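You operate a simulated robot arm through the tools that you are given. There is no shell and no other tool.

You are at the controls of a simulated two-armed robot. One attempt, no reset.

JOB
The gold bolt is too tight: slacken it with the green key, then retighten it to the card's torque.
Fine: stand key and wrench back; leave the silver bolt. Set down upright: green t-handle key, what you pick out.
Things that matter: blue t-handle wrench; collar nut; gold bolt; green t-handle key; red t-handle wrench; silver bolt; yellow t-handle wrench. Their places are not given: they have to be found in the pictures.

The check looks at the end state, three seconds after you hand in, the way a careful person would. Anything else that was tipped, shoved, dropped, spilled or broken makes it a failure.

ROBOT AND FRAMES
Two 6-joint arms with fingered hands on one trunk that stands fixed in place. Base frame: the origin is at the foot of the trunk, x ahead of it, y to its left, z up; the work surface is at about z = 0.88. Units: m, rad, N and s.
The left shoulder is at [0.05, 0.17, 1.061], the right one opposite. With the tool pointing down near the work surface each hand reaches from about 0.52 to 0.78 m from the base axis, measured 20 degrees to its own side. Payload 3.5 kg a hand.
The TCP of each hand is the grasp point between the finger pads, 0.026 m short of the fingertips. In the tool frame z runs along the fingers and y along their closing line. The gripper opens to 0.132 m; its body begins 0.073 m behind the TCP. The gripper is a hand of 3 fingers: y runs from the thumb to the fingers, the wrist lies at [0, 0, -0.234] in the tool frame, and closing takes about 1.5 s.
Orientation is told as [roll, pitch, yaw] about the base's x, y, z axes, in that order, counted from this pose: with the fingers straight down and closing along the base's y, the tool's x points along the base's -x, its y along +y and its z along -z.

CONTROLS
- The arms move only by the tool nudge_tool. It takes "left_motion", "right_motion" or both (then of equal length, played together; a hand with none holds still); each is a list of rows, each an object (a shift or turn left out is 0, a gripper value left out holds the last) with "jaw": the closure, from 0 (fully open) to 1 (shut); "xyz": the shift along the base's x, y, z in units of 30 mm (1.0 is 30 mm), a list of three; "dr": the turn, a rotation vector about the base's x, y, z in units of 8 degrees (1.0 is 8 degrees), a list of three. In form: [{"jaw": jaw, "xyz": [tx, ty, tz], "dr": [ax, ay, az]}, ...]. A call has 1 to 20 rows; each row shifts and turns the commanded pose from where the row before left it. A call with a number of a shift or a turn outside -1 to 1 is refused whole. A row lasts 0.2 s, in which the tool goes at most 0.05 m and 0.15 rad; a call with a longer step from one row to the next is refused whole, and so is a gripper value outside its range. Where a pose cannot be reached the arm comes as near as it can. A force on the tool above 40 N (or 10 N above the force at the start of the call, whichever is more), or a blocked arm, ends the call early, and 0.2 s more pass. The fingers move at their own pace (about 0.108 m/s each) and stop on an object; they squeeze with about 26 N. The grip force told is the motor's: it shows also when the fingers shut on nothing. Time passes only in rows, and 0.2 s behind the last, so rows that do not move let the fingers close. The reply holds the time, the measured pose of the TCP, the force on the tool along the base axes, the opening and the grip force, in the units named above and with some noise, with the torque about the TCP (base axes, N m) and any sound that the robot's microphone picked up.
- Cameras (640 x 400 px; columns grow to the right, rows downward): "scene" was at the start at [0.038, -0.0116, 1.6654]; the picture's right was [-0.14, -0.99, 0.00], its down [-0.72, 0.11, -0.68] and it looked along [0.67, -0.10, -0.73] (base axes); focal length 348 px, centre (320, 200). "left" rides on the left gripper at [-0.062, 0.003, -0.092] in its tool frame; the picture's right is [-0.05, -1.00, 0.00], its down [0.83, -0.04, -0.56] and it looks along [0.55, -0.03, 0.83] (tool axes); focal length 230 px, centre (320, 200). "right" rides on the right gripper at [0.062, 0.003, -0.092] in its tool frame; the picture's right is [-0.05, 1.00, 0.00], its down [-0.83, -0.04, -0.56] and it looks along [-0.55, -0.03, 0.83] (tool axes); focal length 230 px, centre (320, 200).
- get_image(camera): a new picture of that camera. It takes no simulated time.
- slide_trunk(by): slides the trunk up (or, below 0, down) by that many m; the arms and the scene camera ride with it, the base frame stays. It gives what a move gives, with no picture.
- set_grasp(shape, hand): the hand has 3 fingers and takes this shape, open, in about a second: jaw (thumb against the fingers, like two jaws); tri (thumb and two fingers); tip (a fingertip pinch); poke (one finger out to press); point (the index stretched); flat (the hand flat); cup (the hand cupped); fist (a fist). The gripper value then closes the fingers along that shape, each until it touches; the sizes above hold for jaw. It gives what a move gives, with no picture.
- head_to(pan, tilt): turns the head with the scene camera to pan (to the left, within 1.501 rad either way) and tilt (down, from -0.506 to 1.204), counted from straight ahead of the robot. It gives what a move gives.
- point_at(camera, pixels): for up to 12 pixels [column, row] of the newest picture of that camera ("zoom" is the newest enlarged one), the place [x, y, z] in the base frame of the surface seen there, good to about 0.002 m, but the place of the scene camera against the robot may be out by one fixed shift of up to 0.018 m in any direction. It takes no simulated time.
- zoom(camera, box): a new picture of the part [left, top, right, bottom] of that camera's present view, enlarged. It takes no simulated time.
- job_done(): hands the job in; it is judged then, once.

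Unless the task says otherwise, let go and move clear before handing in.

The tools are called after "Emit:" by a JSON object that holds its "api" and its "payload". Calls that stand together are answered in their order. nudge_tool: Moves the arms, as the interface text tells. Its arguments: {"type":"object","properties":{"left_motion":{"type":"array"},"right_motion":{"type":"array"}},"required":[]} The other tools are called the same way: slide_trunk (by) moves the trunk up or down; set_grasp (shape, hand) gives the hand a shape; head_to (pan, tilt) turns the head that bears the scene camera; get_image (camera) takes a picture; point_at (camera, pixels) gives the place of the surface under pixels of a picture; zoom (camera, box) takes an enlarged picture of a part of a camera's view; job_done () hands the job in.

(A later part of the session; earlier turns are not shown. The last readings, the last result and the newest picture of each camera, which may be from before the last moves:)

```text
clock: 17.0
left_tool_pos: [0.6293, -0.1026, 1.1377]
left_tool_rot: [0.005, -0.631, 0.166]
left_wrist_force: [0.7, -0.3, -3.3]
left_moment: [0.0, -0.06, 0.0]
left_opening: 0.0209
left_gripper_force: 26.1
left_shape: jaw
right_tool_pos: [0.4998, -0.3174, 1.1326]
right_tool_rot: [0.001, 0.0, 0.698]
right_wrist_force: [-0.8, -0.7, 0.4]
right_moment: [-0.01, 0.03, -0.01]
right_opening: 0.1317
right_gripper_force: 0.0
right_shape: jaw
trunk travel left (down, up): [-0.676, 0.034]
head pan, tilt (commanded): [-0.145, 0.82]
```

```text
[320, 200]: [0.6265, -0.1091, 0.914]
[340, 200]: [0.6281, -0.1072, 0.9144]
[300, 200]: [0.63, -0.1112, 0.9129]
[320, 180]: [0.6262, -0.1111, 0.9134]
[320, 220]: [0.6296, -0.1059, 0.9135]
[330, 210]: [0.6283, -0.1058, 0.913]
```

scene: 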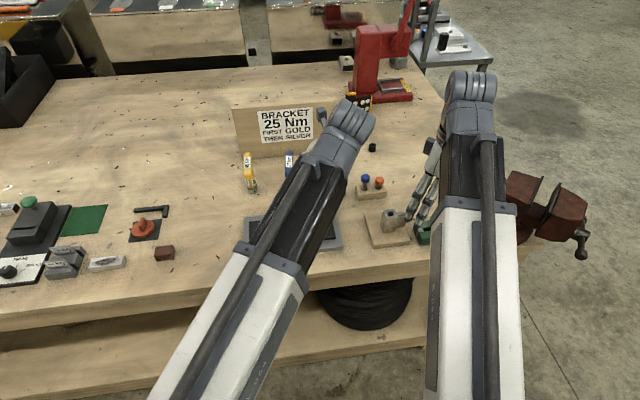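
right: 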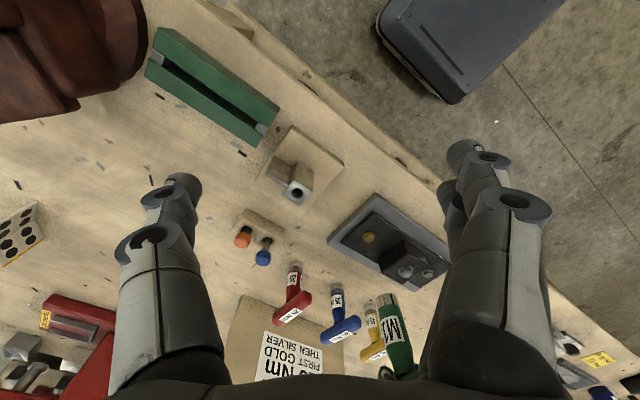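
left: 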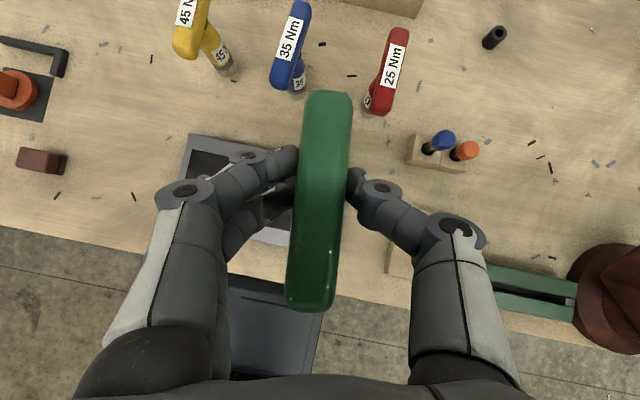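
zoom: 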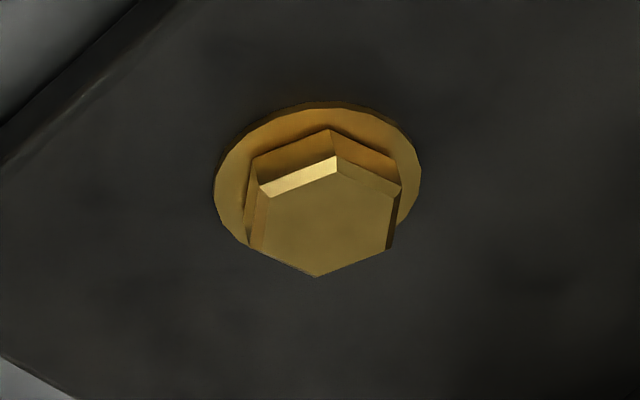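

Bolt centre by the right camera is about (0.6295, -0.1055), within 1–2 mm of the key axis. I'll lower to about 10 mm above the head and look again.

Emit:
{"api": "nudge_tool", "payload": {"left_motion": [{"xyz": [0, -0.03, -0.6]}, {"xyz": [0, 0, -0.6]}, {"xyz": [0, 0, -0.6]}, {"xyz": [0, 0, -0.6]}, {"xyz": [0, 0, -0.6]}, {"xyz": [0, 0, -0.6]}, {}]}}

Emit:
{"api": "get_image", "payload": {"camera": "right"}}

Emit:
{"api": "zoom", "payload": {"camera": "right", "box": [330, 205, 426, 265]}}

```text
clock: 18.6
left_tool_pos: [0.6314, -0.104, 1.028]
left_tool_rot: [0.003, -0.631, 0.166]
left_wrist_force: [0.3, -0.7, -2.4]
left_moment: [0.01, 0.0, 0.01]
left_opening: 0.0207
left_gripper_force: 26.3
left_shape: jaw
right_tool_pos: [0.4984, -0.3182, 1.1322]
right_tool_rot: [0.0, 0.002, 0.698]
right_wrist_force: [-0.1, -0.3, -0.1]
right_moment: [-0.02, 0.0, 0.02]
right_opening: 0.1318
right_gripper_force: 0.2
right_shape: jaw
trunk travel left (down, up): [-0.676, 0.034]
head pan, tilt (commanded): [-0.145, 0.82]
```

```text
taken
```

right: 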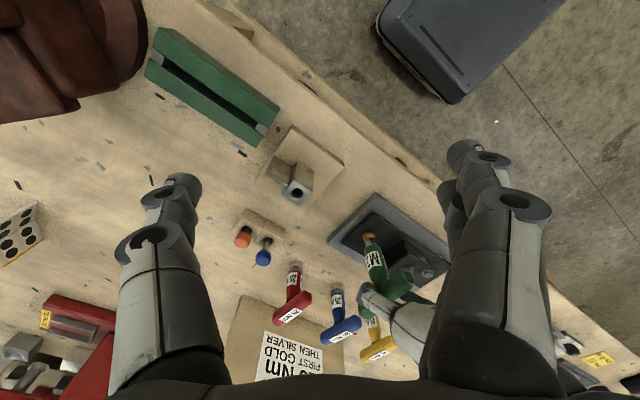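

```text
6.67 times, centred on (378, 235) of right
```

zoom: 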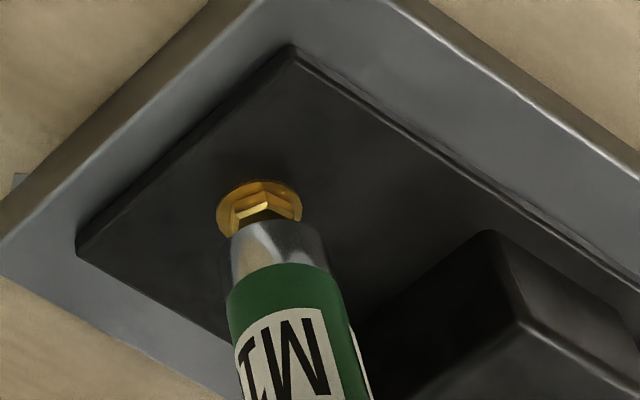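

The socket end hangs about 10 mm over the head but looks offset to image-right of the flange centre (col ~275 vs 259). I'll measure both in a tighter zoom.

Emit:
{"api": "zoom", "payload": {"camera": "right", "box": [354, 224, 386, 249]}}

Emit:
{"api": "point_at", "payload": {"camera": "zoom", "pixels": [[180, 240], [250, 240], [320, 245], [380, 250], [290, 170], [200, 100], [270, 80], [330, 100], [250, 150]]}}

```text
16.00 times, centred on (370, 236) of right
```

zoom: 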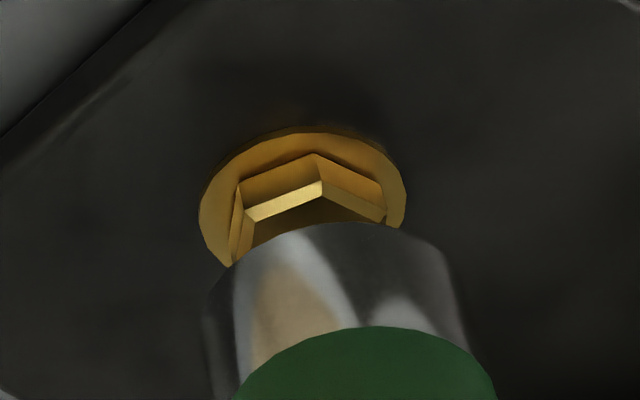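

```text
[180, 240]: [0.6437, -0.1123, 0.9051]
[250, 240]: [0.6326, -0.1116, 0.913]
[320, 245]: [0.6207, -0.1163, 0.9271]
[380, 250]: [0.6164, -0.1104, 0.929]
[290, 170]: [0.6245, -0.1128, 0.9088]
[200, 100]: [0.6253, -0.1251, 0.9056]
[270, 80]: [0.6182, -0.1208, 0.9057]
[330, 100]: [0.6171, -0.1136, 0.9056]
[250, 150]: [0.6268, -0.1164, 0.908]
```

Lateral alignment is within about 1 mm. I'll lower gently 12 mm in small rows and watch the wrist force.

Emit:
{"api": "nudge_tool", "payload": {"left_motion": [{"xyz": [0.03, 0, -0.1]}, {"xyz": [0, 0, -0.1]}, {"xyz": [0, 0, -0.1]}, {"xyz": [0, 0, -0.1]}, {}]}}

Emit:
{"api": "zoom", "payload": {"camera": "right", "box": [354, 224, 386, 249]}}

```text
clock: 19.8
left_tool_pos: [0.6327, -0.1038, 1.0175]
left_tool_rot: [0.004, -0.63, 0.166]
left_wrist_force: [-0.3, 0.3, -3.5]
left_moment: [0.0, 0.0, 0.0]
left_opening: 0.0207
left_gripper_force: 25.8
left_shape: jaw
right_tool_pos: [0.4985, -0.3181, 1.1324]
right_tool_rot: [0.0, -0.001, 0.698]
right_wrist_force: [-0.6, 0.0, 0.5]
right_moment: [0.0, 0.03, 0.04]
right_opening: 0.1319
right_gripper_force: 0.0
right_shape: jaw
trunk travel left (down, up): [-0.676, 0.034]
head pan, tilt (commanded): [-0.145, 0.82]
```

```text
16.00 times, centred on (370, 236) of right
```

zoom: 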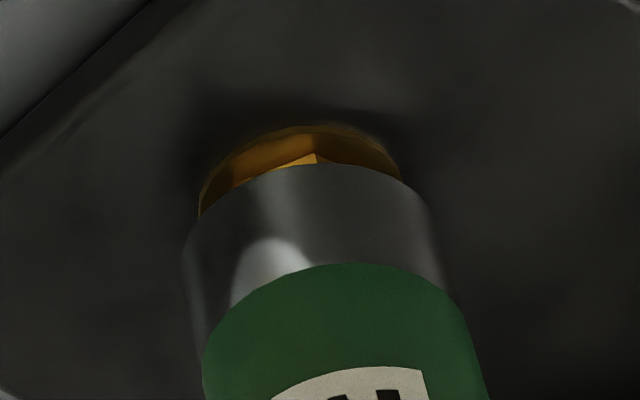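

No contact yet (force still just the weight). I'll lower another 6 mm in 2 mm steps.

Emit:
{"api": "nudge_tool", "payload": {"left_motion": [{"xyz": [0, 0, -0.07]}, {"xyz": [0, 0, -0.07]}, {"xyz": [0, 0, -0.07]}, {}]}}

Emit:
{"api": "zoom", "payload": {"camera": "right", "box": [354, 224, 386, 249]}}

```text
clock: 20.8
left_tool_pos: [0.6328, -0.1029, 1.0114]
left_tool_rot: [0.005, -0.63, 0.166]
left_wrist_force: [-0.6, -0.3, -3.0]
left_moment: [-0.05, 0.05, 0.02]
left_opening: 0.0207
left_gripper_force: 26.7
left_shape: jaw
right_tool_pos: [0.4986, -0.3176, 1.1322]
right_tool_rot: [0.0, 0.0, 0.697]
right_wrist_force: [0.2, 0.7, 0.0]
right_moment: [-0.01, 0.01, 0.01]
right_opening: 0.1318
right_gripper_force: 0.0
right_shape: jaw
trunk travel left (down, up): [-0.676, 0.034]
head pan, tilt (commanded): [-0.145, 0.82]
```

```text
16.00 times, centred on (370, 236) of right
```

zoom: 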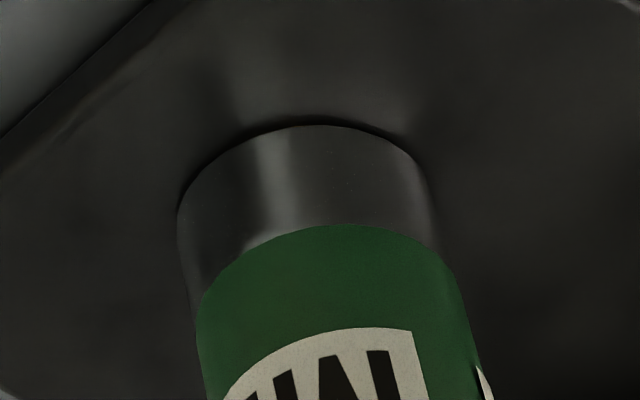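

The socket end is now below the head's top (bottom ≈0.908) with no contact force, so it is slipping over the hex. I'll lower a few mm more until it seats.

Emit:
{"api": "nudge_tool", "payload": {"left_motion": [{"xyz": [0, 0, -0.05]}, {"xyz": [0, 0, -0.05]}, {"xyz": [0, 0, -0.05]}, {}]}}

Emit:
{"api": "zoom", "payload": {"camera": "right", "box": [340, 214, 404, 254]}}

```text
clock: 21.8
left_tool_pos: [0.6332, -0.1036, 1.0086]
left_tool_rot: [0.001, -0.633, 0.166]
left_wrist_force: [-1.0, 1.5, 21.1]
left_moment: [0.17, -0.17, 0.03]
left_opening: 0.0212
left_gripper_force: 26.5
left_shape: jaw
right_tool_pos: [0.4974, -0.3183, 1.1334]
right_tool_rot: [-0.001, -0.002, 0.698]
right_wrist_force: [0.3, -0.3, 0.1]
right_moment: [0.02, -0.02, 0.01]
right_opening: 0.1319
right_gripper_force: 0.1
right_shape: jaw
trunk travel left (down, up): [-0.676, 0.034]
head pan, tilt (commanded): [-0.145, 0.82]
```

```text
10.00 times, centred on (372, 234) of right
```

zoom: 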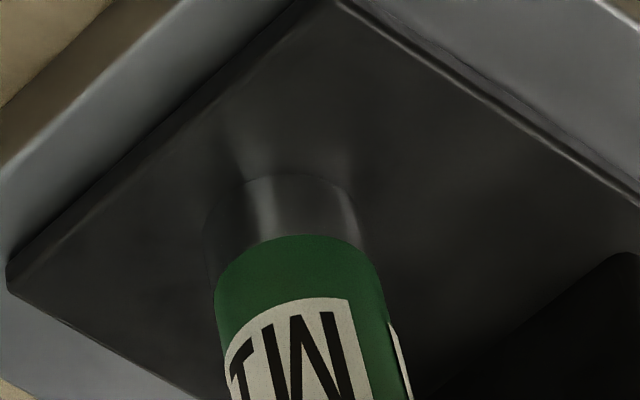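

The socket seated: upward force 21 N at TCP z 1.0086, bottom ≈0.905 (plate level). I'll ease the pressure slightly and begin turning counter-clockwise (+z) in small steps, watching the z moment.

Emit:
{"api": "nudge_tool", "payload": {"left_motion": [{"xyz": [0, 0, 0.04]}, {"dr": [0, 0, 0.4]}, {"dr": [0, 0, 0.4]}, {"dr": [0, 0, 0.4]}, {}]}}

Emit:
{"api": "get_image", "payload": {"camera": "left"}}

Emit:
{"api": "zoom", "payload": {"camera": "right", "box": [330, 200, 426, 300]}}

```text
clock: 23.0
left_tool_pos: [0.6314, -0.1046, 1.0089]
left_tool_rot: [0.003, -0.632, 0.335]
left_wrist_force: [-1.5, -2.0, 19.4]
left_moment: [0.22, -0.11, -0.3]
left_opening: 0.0219
left_gripper_force: 26.0
left_shape: jaw
right_tool_pos: [0.4978, -0.3171, 1.1316]
right_tool_rot: [0.0, -0.001, 0.699]
right_wrist_force: [-0.5, 0.7, 0.5]
right_moment: [0.02, 0.04, 0.01]
right_opening: 0.1321
right_gripper_force: 0.2
right_shape: jaw
trunk travel left (down, up): [-0.676, 0.034]
head pan, tilt (commanded): [-0.145, 0.82]
```

```text
taken
```

left: 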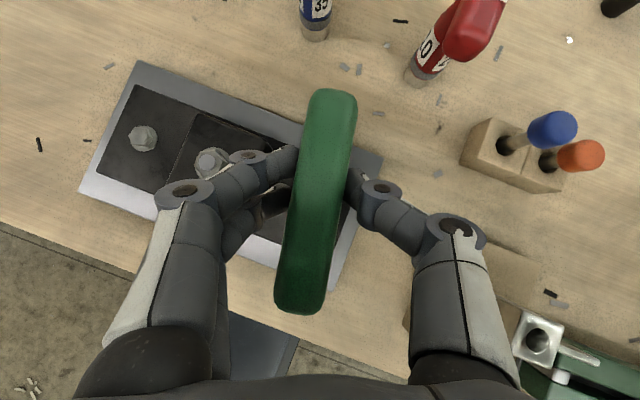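

```text
4.00 times, centred on (378, 250) of right
```

zoom: 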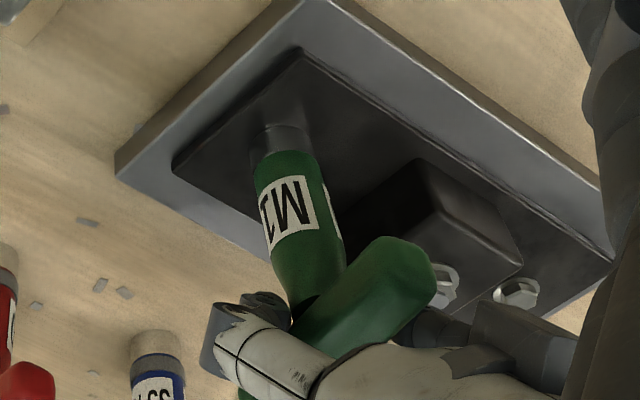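

The hand has yawed 9.7° and the z moment reads -0.3 N m, so the bolt resists. I'll measure how far the bar itself has turned.

Emit:
{"api": "point_at", "payload": {"camera": "left", "pixels": [[331, 105], [327, 135], [322, 165], [316, 200], [308, 250], [302, 285]]}}

```text
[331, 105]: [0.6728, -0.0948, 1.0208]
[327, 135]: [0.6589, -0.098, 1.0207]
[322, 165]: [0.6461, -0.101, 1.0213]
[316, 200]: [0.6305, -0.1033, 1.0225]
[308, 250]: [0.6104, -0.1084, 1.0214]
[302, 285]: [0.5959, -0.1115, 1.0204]
```

The bar turned about 3.7° (taking up play) and now carries the load. I'll continue turning in small steps.

Emit:
{"api": "nudge_tool", "payload": {"left_motion": [{"dr": [0, 0, 0.4]}, {"dr": [0, 0, 0.4]}, {}]}}

Emit:
{"api": "get_image", "payload": {"camera": "left"}}

Emit:
{"api": "point_at", "payload": {"camera": "left", "pixels": [[331, 105], [327, 135], [322, 165], [316, 200], [308, 250], [302, 285]]}}

```text
clock: 23.8
left_tool_pos: [0.6308, -0.103, 1.0078]
left_tool_rot: [0.004, -0.632, 0.447]
left_wrist_force: [1.2, -0.1, 20.5]
left_moment: [0.29, -0.14, -0.43]
left_opening: 0.0223
left_gripper_force: 26.0
left_shape: jaw
right_tool_pos: [0.4979, -0.3175, 1.1328]
right_tool_rot: [0.001, -0.001, 0.7]
right_wrist_force: [0.6, 0.0, 0.6]
right_moment: [-0.02, 0.0, 0.0]
right_opening: 0.1322
right_gripper_force: 0.0
right_shape: jaw
trunk travel left (down, up): [-0.676, 0.034]
head pan, tilt (commanded): [-0.145, 0.82]
```

```text
taken
```

left: 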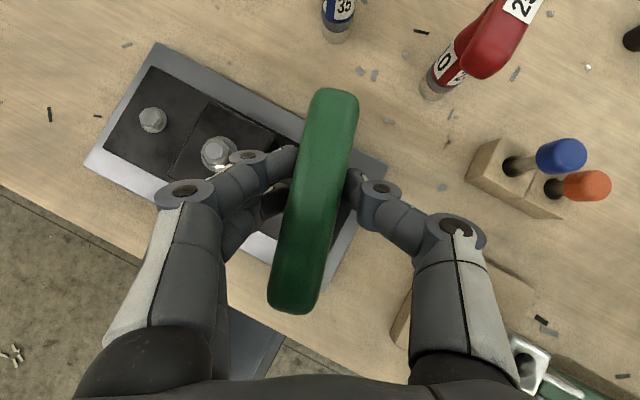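

```text
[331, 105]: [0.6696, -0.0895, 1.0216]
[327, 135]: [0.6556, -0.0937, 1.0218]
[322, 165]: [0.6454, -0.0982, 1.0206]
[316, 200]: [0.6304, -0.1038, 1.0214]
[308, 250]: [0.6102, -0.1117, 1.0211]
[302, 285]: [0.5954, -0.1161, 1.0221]
```

The bar keeps following (about 3° this step) with moment -0.43 N m. I'll continue another 10° or so.

Emit:
{"api": "nudge_tool", "payload": {"left_motion": [{"dr": [0, 0, 0.4]}, {"dr": [0, 0, 0.4]}, {"dr": [0, 0, 0.4]}, {}]}}

Emit:
{"api": "get_image", "payload": {"camera": "left"}}

Emit:
{"api": "zoom", "payload": {"camera": "right", "box": [330, 200, 426, 300]}}

```text
clock: 24.8
left_tool_pos: [0.632, -0.1024, 1.0066]
left_tool_rot: [0.005, -0.628, 0.612]
left_wrist_force: [-1.4, 2.7, 3.5]
left_moment: [0.44, 0.13, -0.33]
left_opening: 0.0216
left_gripper_force: 26.0
left_shape: jaw
right_tool_pos: [0.4984, -0.3179, 1.1321]
right_tool_rot: [-0.001, 0.001, 0.699]
right_wrist_force: [-0.4, -0.1, 0.0]
right_moment: [0.0, -0.03, 0.05]
right_opening: 0.1318
right_gripper_force: 0.0
right_shape: jaw
trunk travel left (down, up): [-0.676, 0.034]
head pan, tilt (commanded): [-0.145, 0.82]
```

```text
taken
```

left: 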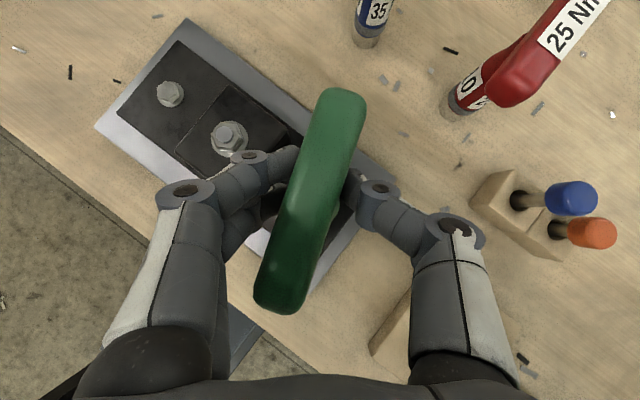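

```text
4.00 times, centred on (378, 250) of right
```

zoom: 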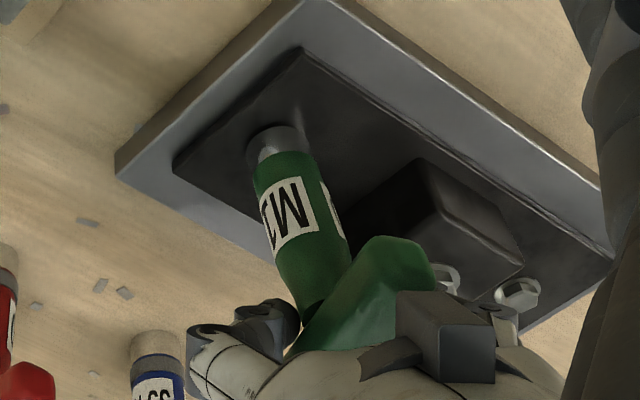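

The body's label has hardly turned while the bar twists in the pinch grip (slope 17° in the left image), so the pinch only gives about 0.4 N m and slips. I'll unwind the twist, let go of the key (it stands on the bolt) and back off to use a stronger hold.

Emit:
{"api": "nudge_tool", "payload": {"left_motion": [{"dr": [0, 0, -0.5]}, {"dr": [0, 0, -0.5]}, {"dr": [0, 0, -0.4]}, {}]}}

Emit:
{"api": "get_image", "payload": {"camera": "left"}}

Emit:
{"api": "zoom", "payload": {"camera": "right", "box": [330, 200, 426, 300]}}

```text
clock: 25.8
left_tool_pos: [0.6317, -0.1038, 1.0074]
left_tool_rot: [0.004, -0.628, 0.415]
left_wrist_force: [-1.7, 3.7, -3.6]
left_moment: [0.35, 0.17, -0.1]
left_opening: 0.0208
left_gripper_force: 25.9
left_shape: jaw
right_tool_pos: [0.4987, -0.3174, 1.1319]
right_tool_rot: [0.001, -0.001, 0.697]
right_wrist_force: [-1.0, -0.3, -0.3]
right_moment: [0.02, 0.0, 0.01]
right_opening: 0.1317
right_gripper_force: 0.0
right_shape: jaw
trunk travel left (down, up): [-0.676, 0.034]
head pan, tilt (commanded): [-0.145, 0.82]
```

```text
taken
```

left: 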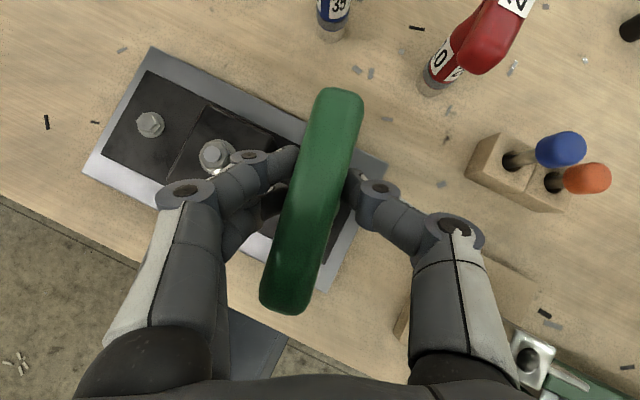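

```text
4.00 times, centred on (378, 250) of right
```

zoom: 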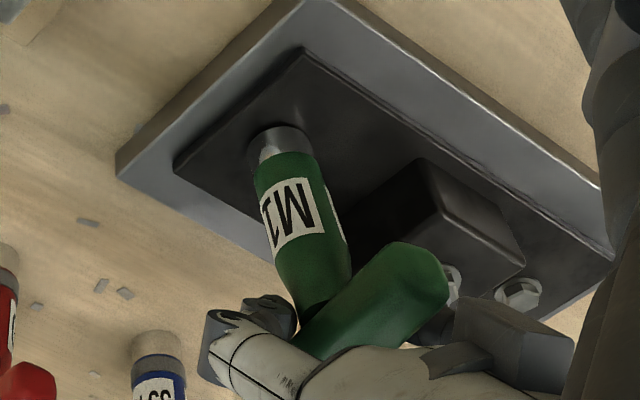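

The twist is relaxed (moment -0.1). Now I'll open the fingers a little at a time and check the key stays standing.

Emit:
{"api": "nudge_tool", "payload": {"left_motion": [{"jaw": 0.8}, {"jaw": 0.75}, {"jaw": 0.7}, {"jaw": 0.6}, {"jaw": 0.5}, {}]}}

Emit:
{"api": "get_image", "payload": {"camera": "left"}}

Emit:
{"api": "zoom", "payload": {"camera": "right", "box": [330, 200, 426, 300]}}

```text
clock: 27.2
left_tool_pos: [0.6332, -0.1032, 1.0088]
left_tool_rot: [0.005, -0.631, 0.417]
left_wrist_force: [-1.0, -0.8, -0.2]
left_moment: [-0.02, 0.03, -0.01]
left_opening: 0.0653
left_gripper_force: 0.0
left_shape: jaw
right_tool_pos: [0.4978, -0.3174, 1.1318]
right_tool_rot: [0.001, 0.0, 0.698]
right_wrist_force: [-0.1, -0.1, -0.4]
right_moment: [-0.02, 0.0, 0.0]
right_opening: 0.1317
right_gripper_force: 0.1
right_shape: jaw
trunk travel left (down, up): [-0.676, 0.034]
head pan, tilt (commanded): [-0.145, 0.82]
```

```text
taken
```

left: 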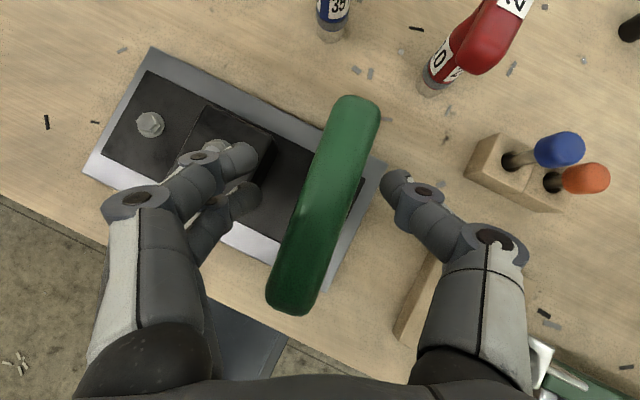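

```text
4.00 times, centred on (378, 250) of right
```

zoom: 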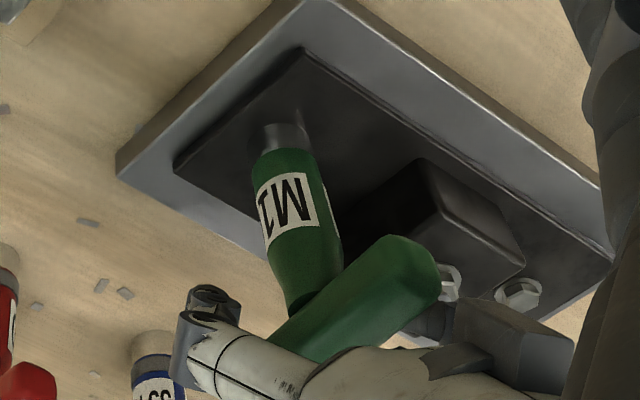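

The key stands freely on the bolt. I'll measure its bar line and level now.

Emit:
{"api": "point_at", "payload": {"camera": "left", "pixels": [[356, 112], [347, 140], [338, 165], [325, 200], [311, 240], [299, 275], [292, 295]]}}

Emit:
{"api": "zoom", "payload": {"camera": "left", "box": [256, 80, 400, 330]}}

```text
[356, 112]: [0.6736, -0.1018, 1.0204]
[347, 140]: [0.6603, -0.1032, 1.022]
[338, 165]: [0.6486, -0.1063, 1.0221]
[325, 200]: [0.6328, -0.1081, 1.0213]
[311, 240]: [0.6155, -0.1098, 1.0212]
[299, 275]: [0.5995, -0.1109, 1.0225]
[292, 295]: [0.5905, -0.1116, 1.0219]
```

```text
1.60 times, centred on (328, 205) of left
```

zoom: 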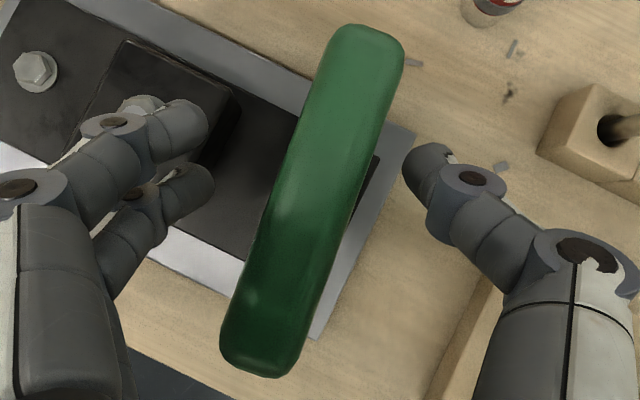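

The bar is back at yaw 6.7° and level, so the bolt hasn't moved yet. I'll withdraw the left hand up and to the left, then use the upright right hand as a fork on the bar ends for more torque.

Emit:
{"api": "nudge_tool", "payload": {"left_motion": [{"jaw": 0.3}, {"jaw": 0.3}, {"xyz": [0, 0, 0.5]}, {"xyz": [0, 0, 0.8]}, {"xyz": [0, 0, 0.8]}, {"xyz": [0, 0, 0.8]}, {"xyz": [0, 0, 0.5]}, {"xyz": [-0.2, 0.8, 0], "dr": [0, 0, -0.4]}, {"xyz": [-0.2, 0.9, 0], "dr": [0, 0, -0.4]}, {"xyz": [-0.2, 0.9, 0], "dr": [0, 0, -0.4]}, {"xyz": [-0.2, 0.9, 0], "dr": [0, 0, -0.4]}, {"xyz": [-0.2, 0.9, 0], "dr": [0, 0, -0.4]}, {"xyz": [-0.2, 0.9, 0], "dr": [0, 0, -0.4]}, {"xyz": [0, 0.9, 0], "dr": [0, 0, -0.4]}, {"xyz": [0, 0.9, 0], "dr": [0, 0, -0.2]}, {}]}}

Emit:
{"api": "get_image", "payload": {"camera": "left"}}

Emit:
{"api": "get_image", "payload": {"camera": "right"}}

Emit:
{"api": "get_image", "payload": {"camera": "scene"}}

```text
clock: 30.6
left_tool_pos: [0.5985, 0.1108, 1.1106]
left_tool_rot: [0.003, -0.63, -0.004]
left_wrist_force: [0.4, 0.5, 0.1]
left_moment: [0.0, -0.01, 0.02]
left_opening: 0.0919
left_gripper_force: 0.1
left_shape: jaw
right_tool_pos: [0.4985, -0.3187, 1.1315]
right_tool_rot: [-0.002, 0.0, 0.698]
right_wrist_force: [-0.1, 0.7, -0.1]
right_moment: [-0.04, -0.05, -0.01]
right_opening: 0.1321
right_gripper_force: 0.0
right_shape: jaw
trunk travel left (down, up): [-0.676, 0.034]
head pan, tilt (commanded): [-0.145, 0.82]
```

```text
taken
```

left: 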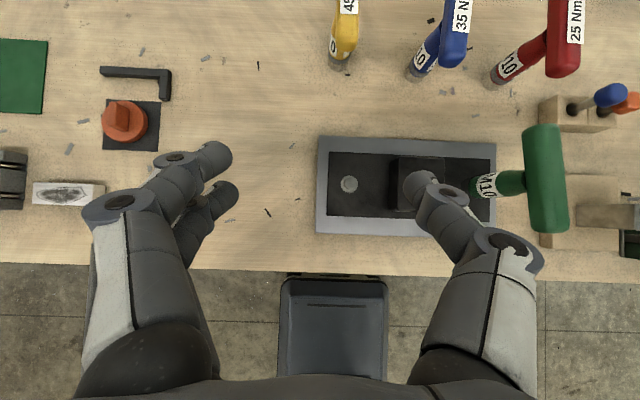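

```text
taken
```

right: 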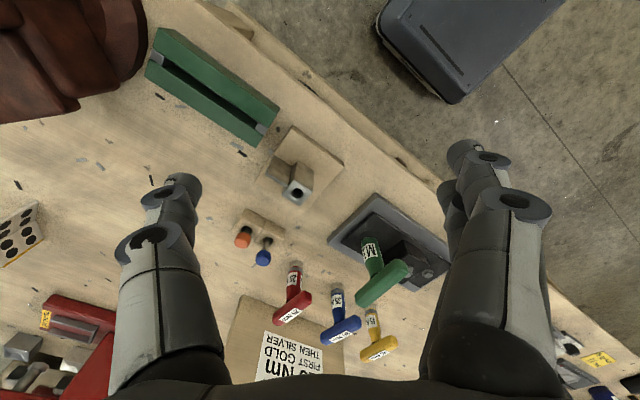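

```text
taken
```

scene: 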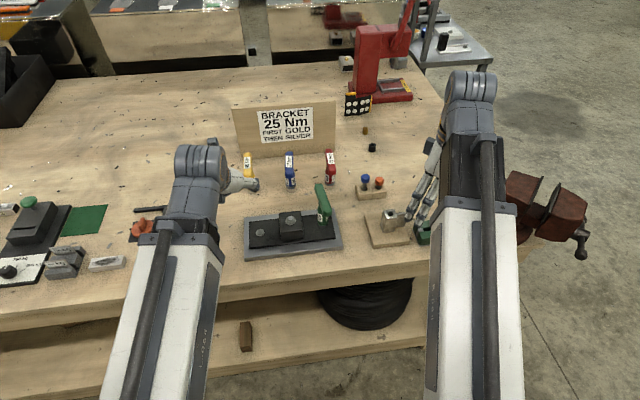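

The key stands upright on the bolt. I'll move the left hand a bit further away and bring the right hand above the key at yaw 52°, opening about 90 mm.

Emit:
{"api": "nudge_tool", "payload": {"left_motion": [{"xyz": [-0.06, 0.2, 0.3]}, {"xyz": [-0.06, 0.2, 0.3]}, {"xyz": [-0.06, 0.2, 0.3]}, {"xyz": [-0.06, 0.2, 0.3]}, {"xyz": [-0.06, 0.2, 0.3]}, {"xyz": [-0.06, 0.2, 0.3]}, {"xyz": [-0.06, 0.2, 0.3]}, {"xyz": [-0.06, 0.2, 0.3]}, {"xyz": [0, 0.2, 0.3]}, {"xyz": [0, 0.2, 0.2]}, {}], "right_motion": [{"jaw": 0.32, "xyz": [0.445, 0.71, -0.14], "dr": [0, 0, 0.15]}, {"xyz": [0.445, 0.71, -0.14], "dr": [0, 0, 0.15]}, {"xyz": [0.445, 0.71, -0.14], "dr": [0, 0, 0.15]}, {"xyz": [0.445, 0.71, -0.14], "dr": [0, 0, 0.15]}, {"xyz": [0.445, 0.71, -0.14], "dr": [0, 0, 0.15]}, {"xyz": [0.445, 0.71, -0.14], "dr": [0, 0, 0.15]}, {"xyz": [0.445, 0.71, -0.14], "dr": [0, 0, 0.15]}, {"xyz": [0.445, 0.71, -0.14], "dr": [0, 0, 0.15]}, {"xyz": [0.445, 0.71, -0.14], "dr": [0, 0, 0.15]}, {"xyz": [0.445, 0.71, -0.14], "dr": [0, 0, 0.15]}, {}]}}

Emit:
{"api": "get_image", "payload": {"camera": "right"}}

Emit:
{"api": "get_image", "payload": {"camera": "left"}}

```text
clock: 33.0
left_tool_pos: [0.5831, 0.1688, 1.1964]
left_tool_rot: [0.002, -0.63, -0.002]
left_wrist_force: [0.1, 0.8, -0.3]
left_moment: [0.01, 0.01, 0.04]
left_opening: 0.0922
left_gripper_force: 0.1
left_shape: jaw
right_tool_pos: [0.63, -0.107, 1.0917]
right_tool_rot: [0.0, 0.0, 0.907]
right_wrist_force: [0.4, 0.4, 0.7]
right_moment: [0.01, -0.01, -0.01]
right_opening: 0.0904
right_gripper_force: 0.1
right_shape: jaw
trunk travel left (down, up): [-0.676, 0.034]
head pan, tilt (commanded): [-0.145, 0.82]
```

```text
taken
```

right: 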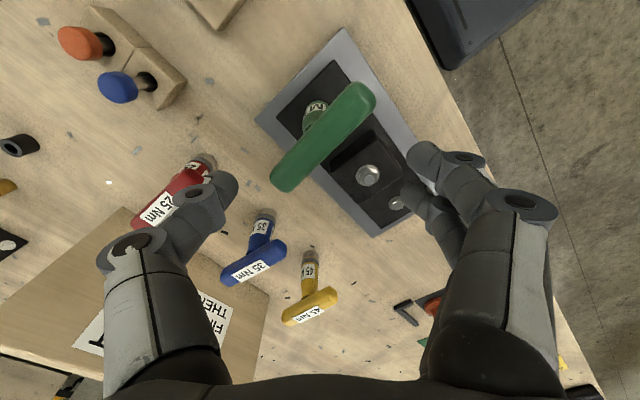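

```text
taken
```

left: 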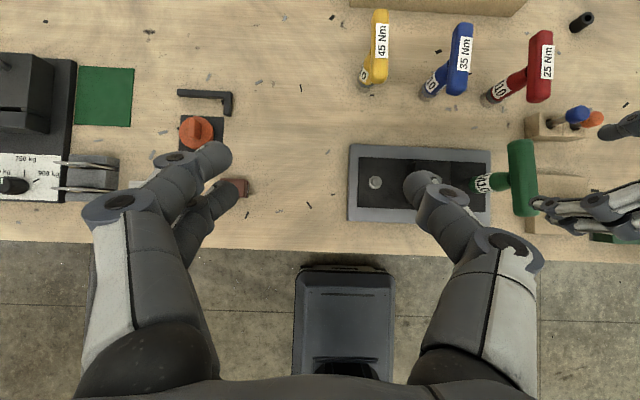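

The hand straddles the bar diagonally, but the upper finger would graze the near end on the way down. I'll open to ~108 mm, yaw back 7°, and shift about 6 mm toward +y so thumb and finger contact evenly, then look.

Emit:
{"api": "nudge_tool", "payload": {"right_motion": [{"jaw": 0.18, "dr": [0, 0, -0.45], "xyz": [0, 0.12, 0]}, {"dr": [0, 0, -0.43], "xyz": [0, 0.12, 0]}, {}, {}]}}

Emit:
{"api": "get_image", "payload": {"camera": "right"}}

Emit:
{"api": "point_at", "payload": {"camera": "right", "pixels": [[320, 138], [310, 150], [330, 125]]}}

```text
clock: 34.0
left_tool_pos: [0.5817, 0.1677, 1.1958]
left_tool_rot: [0.002, -0.63, -0.003]
left_wrist_force: [0.0, 0.3, -0.1]
left_moment: [-0.02, 0.01, 0.01]
left_opening: 0.0921
left_gripper_force: 0.1
left_shape: jaw
right_tool_pos: [0.6323, -0.0985, 1.09]
right_tool_rot: [0.0, -0.003, 0.785]
right_wrist_force: [0.4, 0.8, 1.0]
right_moment: [-0.01, -0.02, 0.01]
right_opening: 0.1077
right_gripper_force: 0.0
right_shape: jaw
trunk travel left (down, up): [-0.676, 0.034]
head pan, tilt (commanded): [-0.145, 0.82]
```

```text
taken
```

right: 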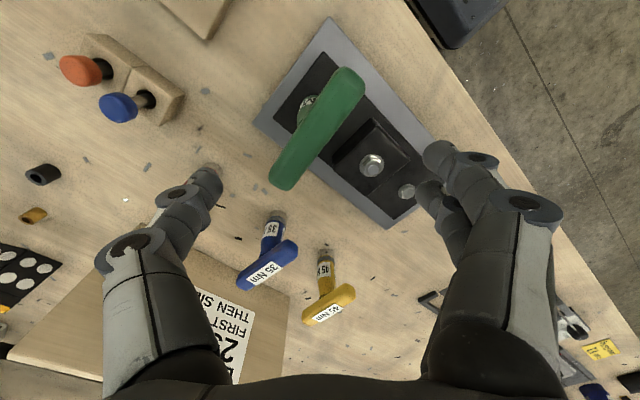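

```text
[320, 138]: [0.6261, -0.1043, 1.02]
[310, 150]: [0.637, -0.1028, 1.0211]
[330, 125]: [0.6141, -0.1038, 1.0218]
```

Clearances look fine. I'll descend half way, check, then go on.

Emit:
{"api": "nudge_tool", "payload": {"right_motion": [{"xyz": [0, 0, -0.55]}, {"xyz": [0, 0, -0.55]}, {}]}}

Emit:
{"api": "get_image", "payload": {"camera": "right"}}

```text
clock: 34.8
left_tool_pos: [0.583, 0.1691, 1.1961]
left_tool_rot: [0.003, -0.628, -0.001]
left_wrist_force: [0.2, 0.5, 0.1]
left_moment: [0.01, -0.01, -0.03]
left_opening: 0.092
left_gripper_force: 0.1
left_shape: jaw
right_tool_pos: [0.6308, -0.0995, 1.0576]
right_tool_rot: [-0.001, -0.002, 0.785]
right_wrist_force: [-0.4, -0.2, -0.4]
right_moment: [0.03, 0.02, 0.0]
right_opening: 0.108
right_gripper_force: 0.0
right_shape: jaw
trunk travel left (down, up): [-0.676, 0.034]
head pan, tilt (commanded): [-0.145, 0.82]
```

```text
taken
```

right: 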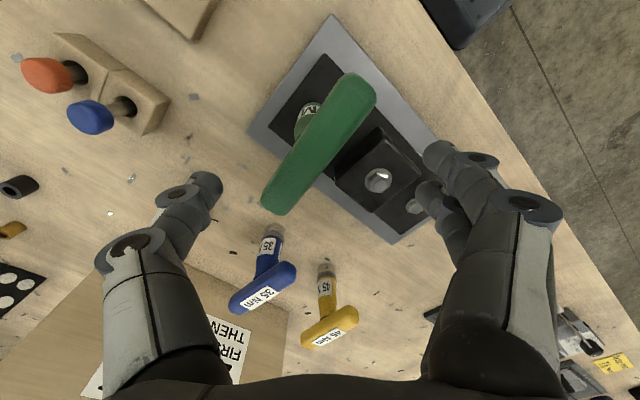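

Bar still clear of both fingers (thumb tip at 210,185; finger tips at 435,155). I'll descend the remaining 48 mm.

Emit:
{"api": "nudge_tool", "payload": {"right_motion": [{"xyz": [0, 0, -0.5]}, {"xyz": [0, 0, -0.5]}, {"xyz": [0, 0, -0.6]}, {}]}}

Emit:
{"api": "get_image", "payload": {"camera": "right"}}

Emit:
{"api": "get_image", "payload": {"camera": "left"}}

```text
clock: 35.8
left_tool_pos: [0.5842, 0.1694, 1.1966]
left_tool_rot: [0.004, -0.629, -0.001]
left_wrist_force: [0.1, -0.6, 1.3]
left_moment: [-0.01, 0.0, -0.01]
left_opening: 0.0923
left_gripper_force: 0.0
left_shape: jaw
right_tool_pos: [0.6318, -0.0966, 1.0091]
right_tool_rot: [0.0, 0.001, 0.785]
right_wrist_force: [-0.2, 1.0, -0.3]
right_moment: [0.01, -0.03, 0.03]
right_opening: 0.1078
right_gripper_force: 0.1
right_shape: jaw
trunk travel left (down, up): [-0.676, 0.034]
head pan, tilt (commanded): [-0.145, 0.82]
```

```text
taken
```

right: 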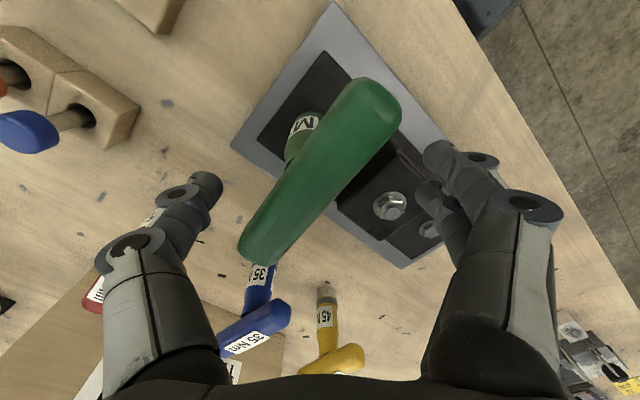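

```text
taken
```

left: 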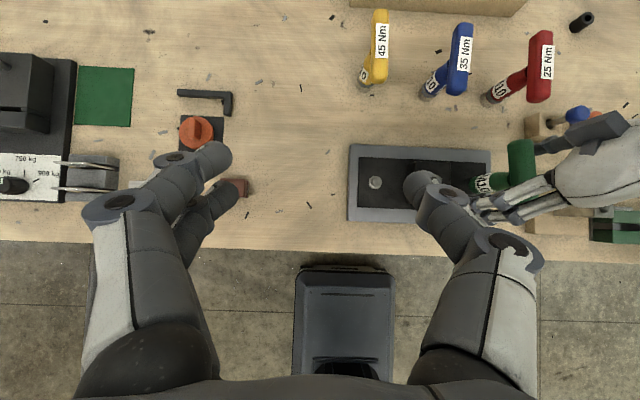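

The bar now lies between thumb and fingers at their depth. I'll close to ~90 mm and rotate counter-clockwise 8° to approach contact.

Emit:
{"api": "nudge_tool", "payload": {"right_motion": [{"jaw": 0.32, "dr": [0, 0, 0.5], "xyz": [-0.015, 0, 0]}, {"dr": [0, 0, 0.5], "xyz": [-0.015, 0, 0]}, {}]}}

Emit:
{"api": "get_image", "payload": {"camera": "right"}}

```text
clock: 36.6
left_tool_pos: [0.5822, 0.1692, 1.1958]
left_tool_rot: [0.004, -0.63, -0.002]
left_wrist_force: [-0.2, 0.1, -0.3]
left_moment: [0.01, 0.0, -0.02]
left_opening: 0.0921
left_gripper_force: 0.1
left_shape: jaw
right_tool_pos: [0.6316, -0.0959, 1.0093]
right_tool_rot: [-0.002, -0.001, 0.925]
right_wrist_force: [-1.0, -0.5, -0.1]
right_moment: [0.01, 0.0, 0.01]
right_opening: 0.0904
right_gripper_force: 0.1
right_shape: jaw
trunk travel left (down, up): [-0.676, 0.034]
head pan, tilt (commanded): [-0.145, 0.82]
```

```text
taken
```

right: 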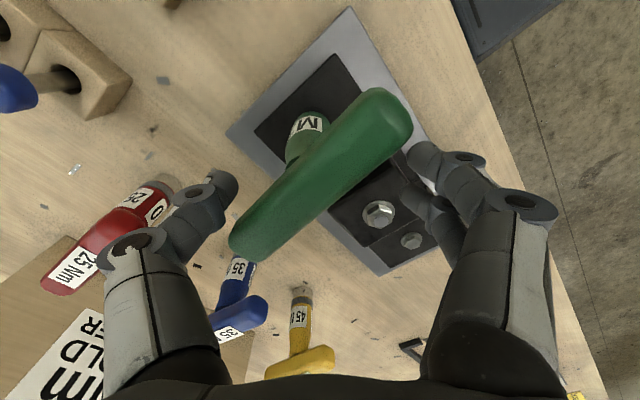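

Near contact on both sides (bar's left end at 240,245 vs thumb 225,185; right end 405,110 vs finger 420,155). Continue rotating 8°.

Emit:
{"api": "nudge_tool", "payload": {"right_motion": [{"dr": [0, 0, 0.5], "xyz": [-0.015, 0, 0]}, {"dr": [0, 0, 0.5], "xyz": [-0.015, 0, 0]}, {}]}}

Emit:
{"api": "get_image", "payload": {"camera": "right"}}

```text
clock: 37.4
left_tool_pos: [0.5831, 0.1677, 1.1974]
left_tool_rot: [0.005, -0.631, -0.002]
left_wrist_force: [-0.1, -0.3, 0.2]
left_moment: [-0.01, 0.04, 0.01]
left_opening: 0.092
left_gripper_force: 0.1
left_shape: jaw
right_tool_pos: [0.6295, -0.0972, 1.0085]
right_tool_rot: [0.001, 0.0, 1.064]
right_wrist_force: [0.2, -0.5, 0.4]
right_moment: [-0.02, 0.02, 0.03]
right_opening: 0.09
right_gripper_force: 0.1
right_shape: jaw
trunk travel left (down, up): [-0.676, 0.034]
head pan, tilt (commanded): [-0.145, 0.82]
```

```text
taken
```

right: 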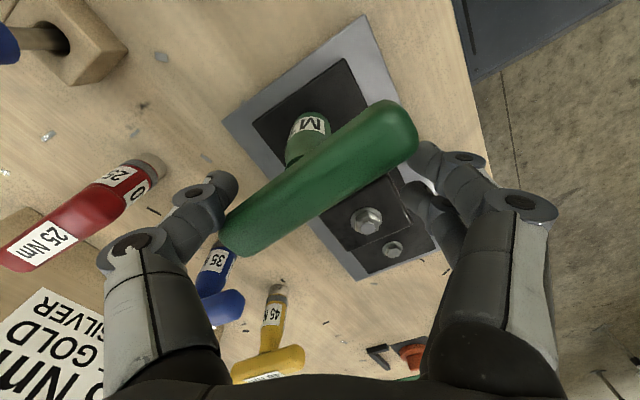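

Almost touching both ends. I'll close slightly to ~84 mm and rotate 6° more, watching the moment.

Emit:
{"api": "nudge_tool", "payload": {"right_motion": [{"jaw": 0.36, "dr": [0, 0, 0.25]}, {"dr": [0, 0, 0.25], "xyz": [-0.02, 0, 0]}, {"dr": [0, 0, 0.25]}, {}]}}

Emit:
{"api": "get_image", "payload": {"camera": "right"}}

```text
clock: 38.4
left_tool_pos: [0.5824, 0.1682, 1.1957]
left_tool_rot: [0.004, -0.63, -0.002]
left_wrist_force: [0.3, -0.3, 0.0]
left_moment: [-0.01, 0.0, -0.04]
left_opening: 0.0921
left_gripper_force: 0.1
left_shape: jaw
right_tool_pos: [0.6282, -0.0969, 1.0084]
right_tool_rot: [0.0, 0.0, 1.168]
right_wrist_force: [-0.5, -0.3, 0.8]
right_moment: [0.0, -0.03, -0.01]
right_opening: 0.0847
right_gripper_force: 0.1
right_shape: jaw
trunk travel left (down, up): [-0.676, 0.034]
head pan, tilt (commanded): [-0.145, 0.82]
```

```text
taken
```

right: 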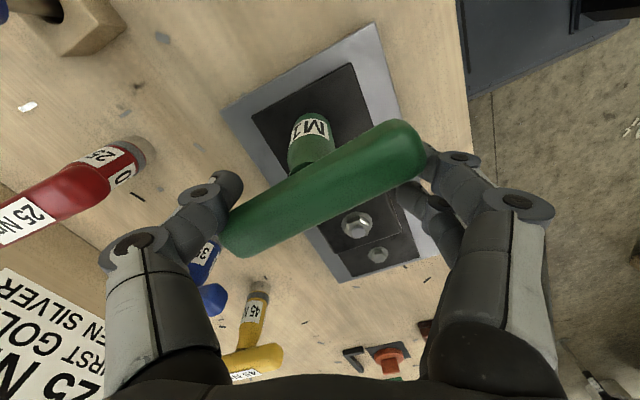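

Fingers are touching distance at both ends, still no force. I'll rotate on in small steps.

Emit:
{"api": "nudge_tool", "payload": {"right_motion": [{"dr": [0, 0, 0.3]}, {"dr": [0, 0, 0.3], "xyz": [-0.02, 0, 0]}, {"dr": [0, 0, 0.3]}, {}]}}

Emit:
{"api": "get_image", "payload": {"camera": "right"}}

```text
clock: 39.4
left_tool_pos: [0.5829, 0.168, 1.1965]
left_tool_rot: [0.003, -0.63, -0.001]
left_wrist_force: [-0.3, 0.1, 0.6]
left_moment: [0.0, 0.0, -0.02]
left_opening: 0.0923
left_gripper_force: 0.0
left_shape: jaw
right_tool_pos: [0.6292, -0.0979, 1.0086]
right_tool_rot: [0.0, 0.0, 1.294]
right_wrist_force: [0.1, -0.5, 0.1]
right_moment: [-0.01, -0.01, -0.2]
right_opening: 0.085
right_gripper_force: 0.0
right_shape: jaw
trunk travel left (down, up): [-0.676, 0.034]
head pan, tilt (commanded): [-0.145, 0.82]
```

```text
taken
```

right: 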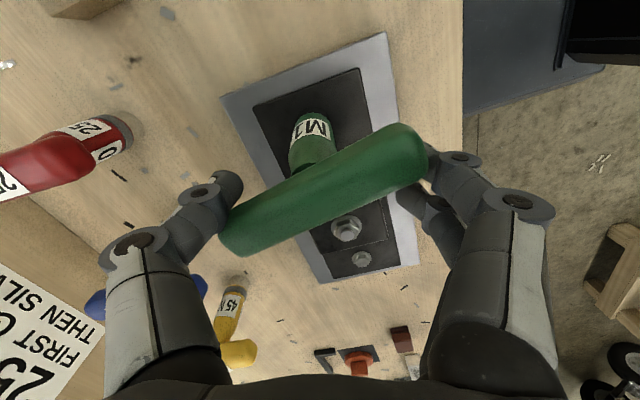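

Now both sides are in contact: moment -0.2 N m with near-zero net force. Continue rotating counter-clockwise.

Emit:
{"api": "nudge_tool", "payload": {"right_motion": [{"dr": [0, 0, 0.3]}, {"dr": [0, 0, 0.3], "xyz": [-0.02, 0, 0]}, {"dr": [0, 0, 0.3]}, {}]}}

Emit:
{"api": "get_image", "payload": {"camera": "right"}}

```text
clock: 40.4
left_tool_pos: [0.5826, 0.1683, 1.1957]
left_tool_rot: [0.004, -0.629, -0.001]
left_wrist_force: [-0.5, 0.2, 0.2]
left_moment: [0.04, 0.01, 0.02]
left_opening: 0.0922
left_gripper_force: 0.1
left_shape: jaw
right_tool_pos: [0.6281, -0.0982, 1.0091]
right_tool_rot: [-0.001, -0.001, 1.419]
right_wrist_force: [-0.2, -0.3, 0.1]
right_moment: [0.0, 0.0, -0.07]
right_opening: 0.0847
right_gripper_force: 0.1
right_shape: jaw
trunk travel left (down, up): [-0.676, 0.034]
head pan, tilt (commanded): [-0.145, 0.82]
```

```text
taken
```

right: 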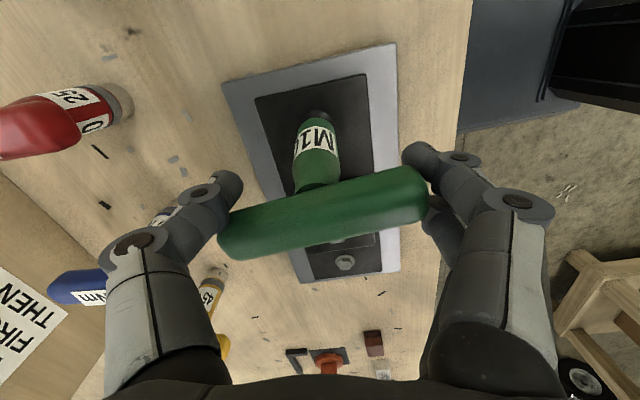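

The upper finger slipped past the bar's end (bar end now at 418,190 below it). I'll open wide, rotate back clockwise, and take hold further inboard.

Emit:
{"api": "nudge_tool", "payload": {"right_motion": [{"jaw": 0.0}, {}, {}, {"dr": [0, 0, -0.8]}, {"dr": [0, 0, -0.9]}, {"dr": [0, 0, -0.9]}, {"dr": [0, 0, -0.9]}, {"dr": [0, 0, -0.9]}, {"dr": [0, 0, -0.6]}, {}]}}

Emit:
{"api": "get_image", "payload": {"camera": "right"}}

Emit:
{"api": "get_image", "payload": {"camera": "left"}}

```text
clock: 42.6
left_tool_pos: [0.583, 0.1687, 1.1973]
left_tool_rot: [0.004, -0.629, 0.0]
left_wrist_force: [0.3, -0.5, 0.2]
left_moment: [0.05, 0.0, -0.03]
left_opening: 0.092
left_gripper_force: 0.0
left_shape: jaw
right_tool_pos: [0.6283, -0.0969, 1.0082]
right_tool_rot: [0.0, 0.0, 0.722]
right_wrist_force: [-0.4, 0.6, 0.1]
right_moment: [-0.02, 0.0, 0.0]
right_opening: 0.1321
right_gripper_force: 0.1
right_shape: jaw
trunk travel left (down, up): [-0.676, 0.034]
head pan, tilt (commanded): [-0.145, 0.82]
```

```text
taken
```

right: 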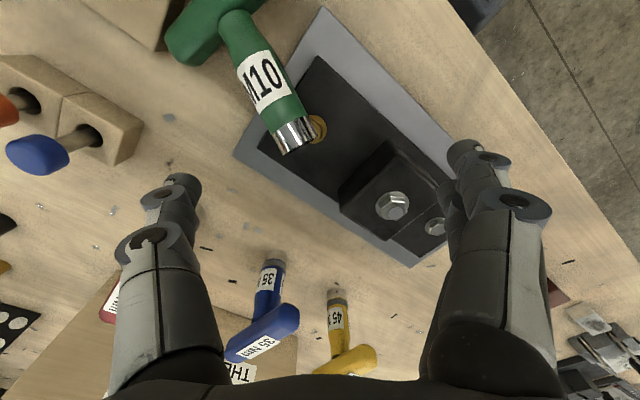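

```text
taken
```

left: 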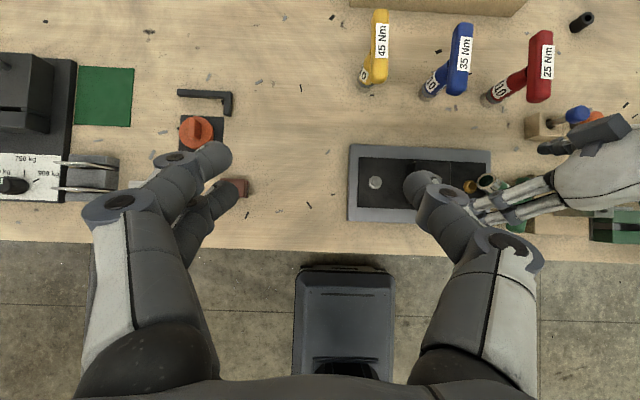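

The green key toppled off the bolt when I opened: its socket end is at (295,130) beside the gold head and its handle near (200,30). I need a clear look at how it lies before recovering it.

Emit:
{"api": "get_image", "payload": {"camera": "scene"}}

Emit:
{"api": "zoom", "payload": {"camera": "scene", "box": [240, 160, 440, 285]}}

Emit:
{"api": "point_at", "payload": {"camera": "right", "pixels": [[295, 140], [270, 90], [245, 45], [235, 15], [190, 35], [240, 5], [205, 40], [300, 120], [285, 85]]}}

```text
taken
```

scene: 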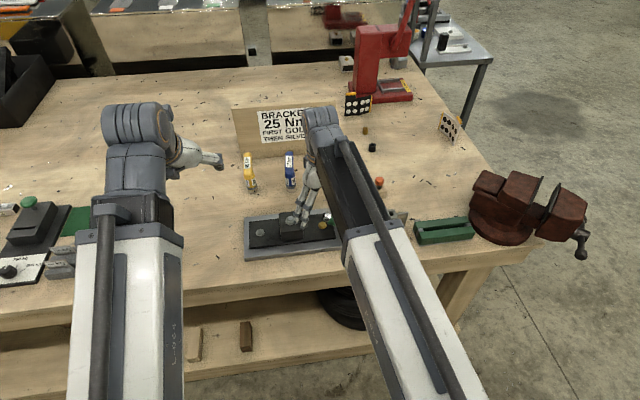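

```text
3.20 times, centred on (340, 222) of scene
```

zoom: 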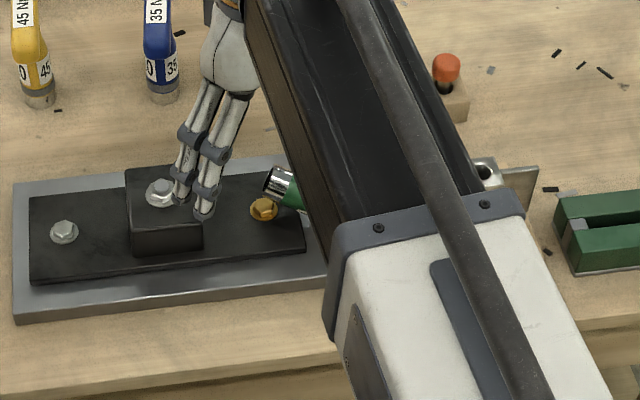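

```text
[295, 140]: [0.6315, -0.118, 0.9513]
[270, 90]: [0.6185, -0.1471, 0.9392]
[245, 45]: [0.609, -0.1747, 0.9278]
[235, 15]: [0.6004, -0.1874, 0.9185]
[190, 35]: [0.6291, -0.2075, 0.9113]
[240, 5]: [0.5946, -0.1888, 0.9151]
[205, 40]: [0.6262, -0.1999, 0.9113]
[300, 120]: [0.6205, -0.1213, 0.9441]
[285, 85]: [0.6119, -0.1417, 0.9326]
```

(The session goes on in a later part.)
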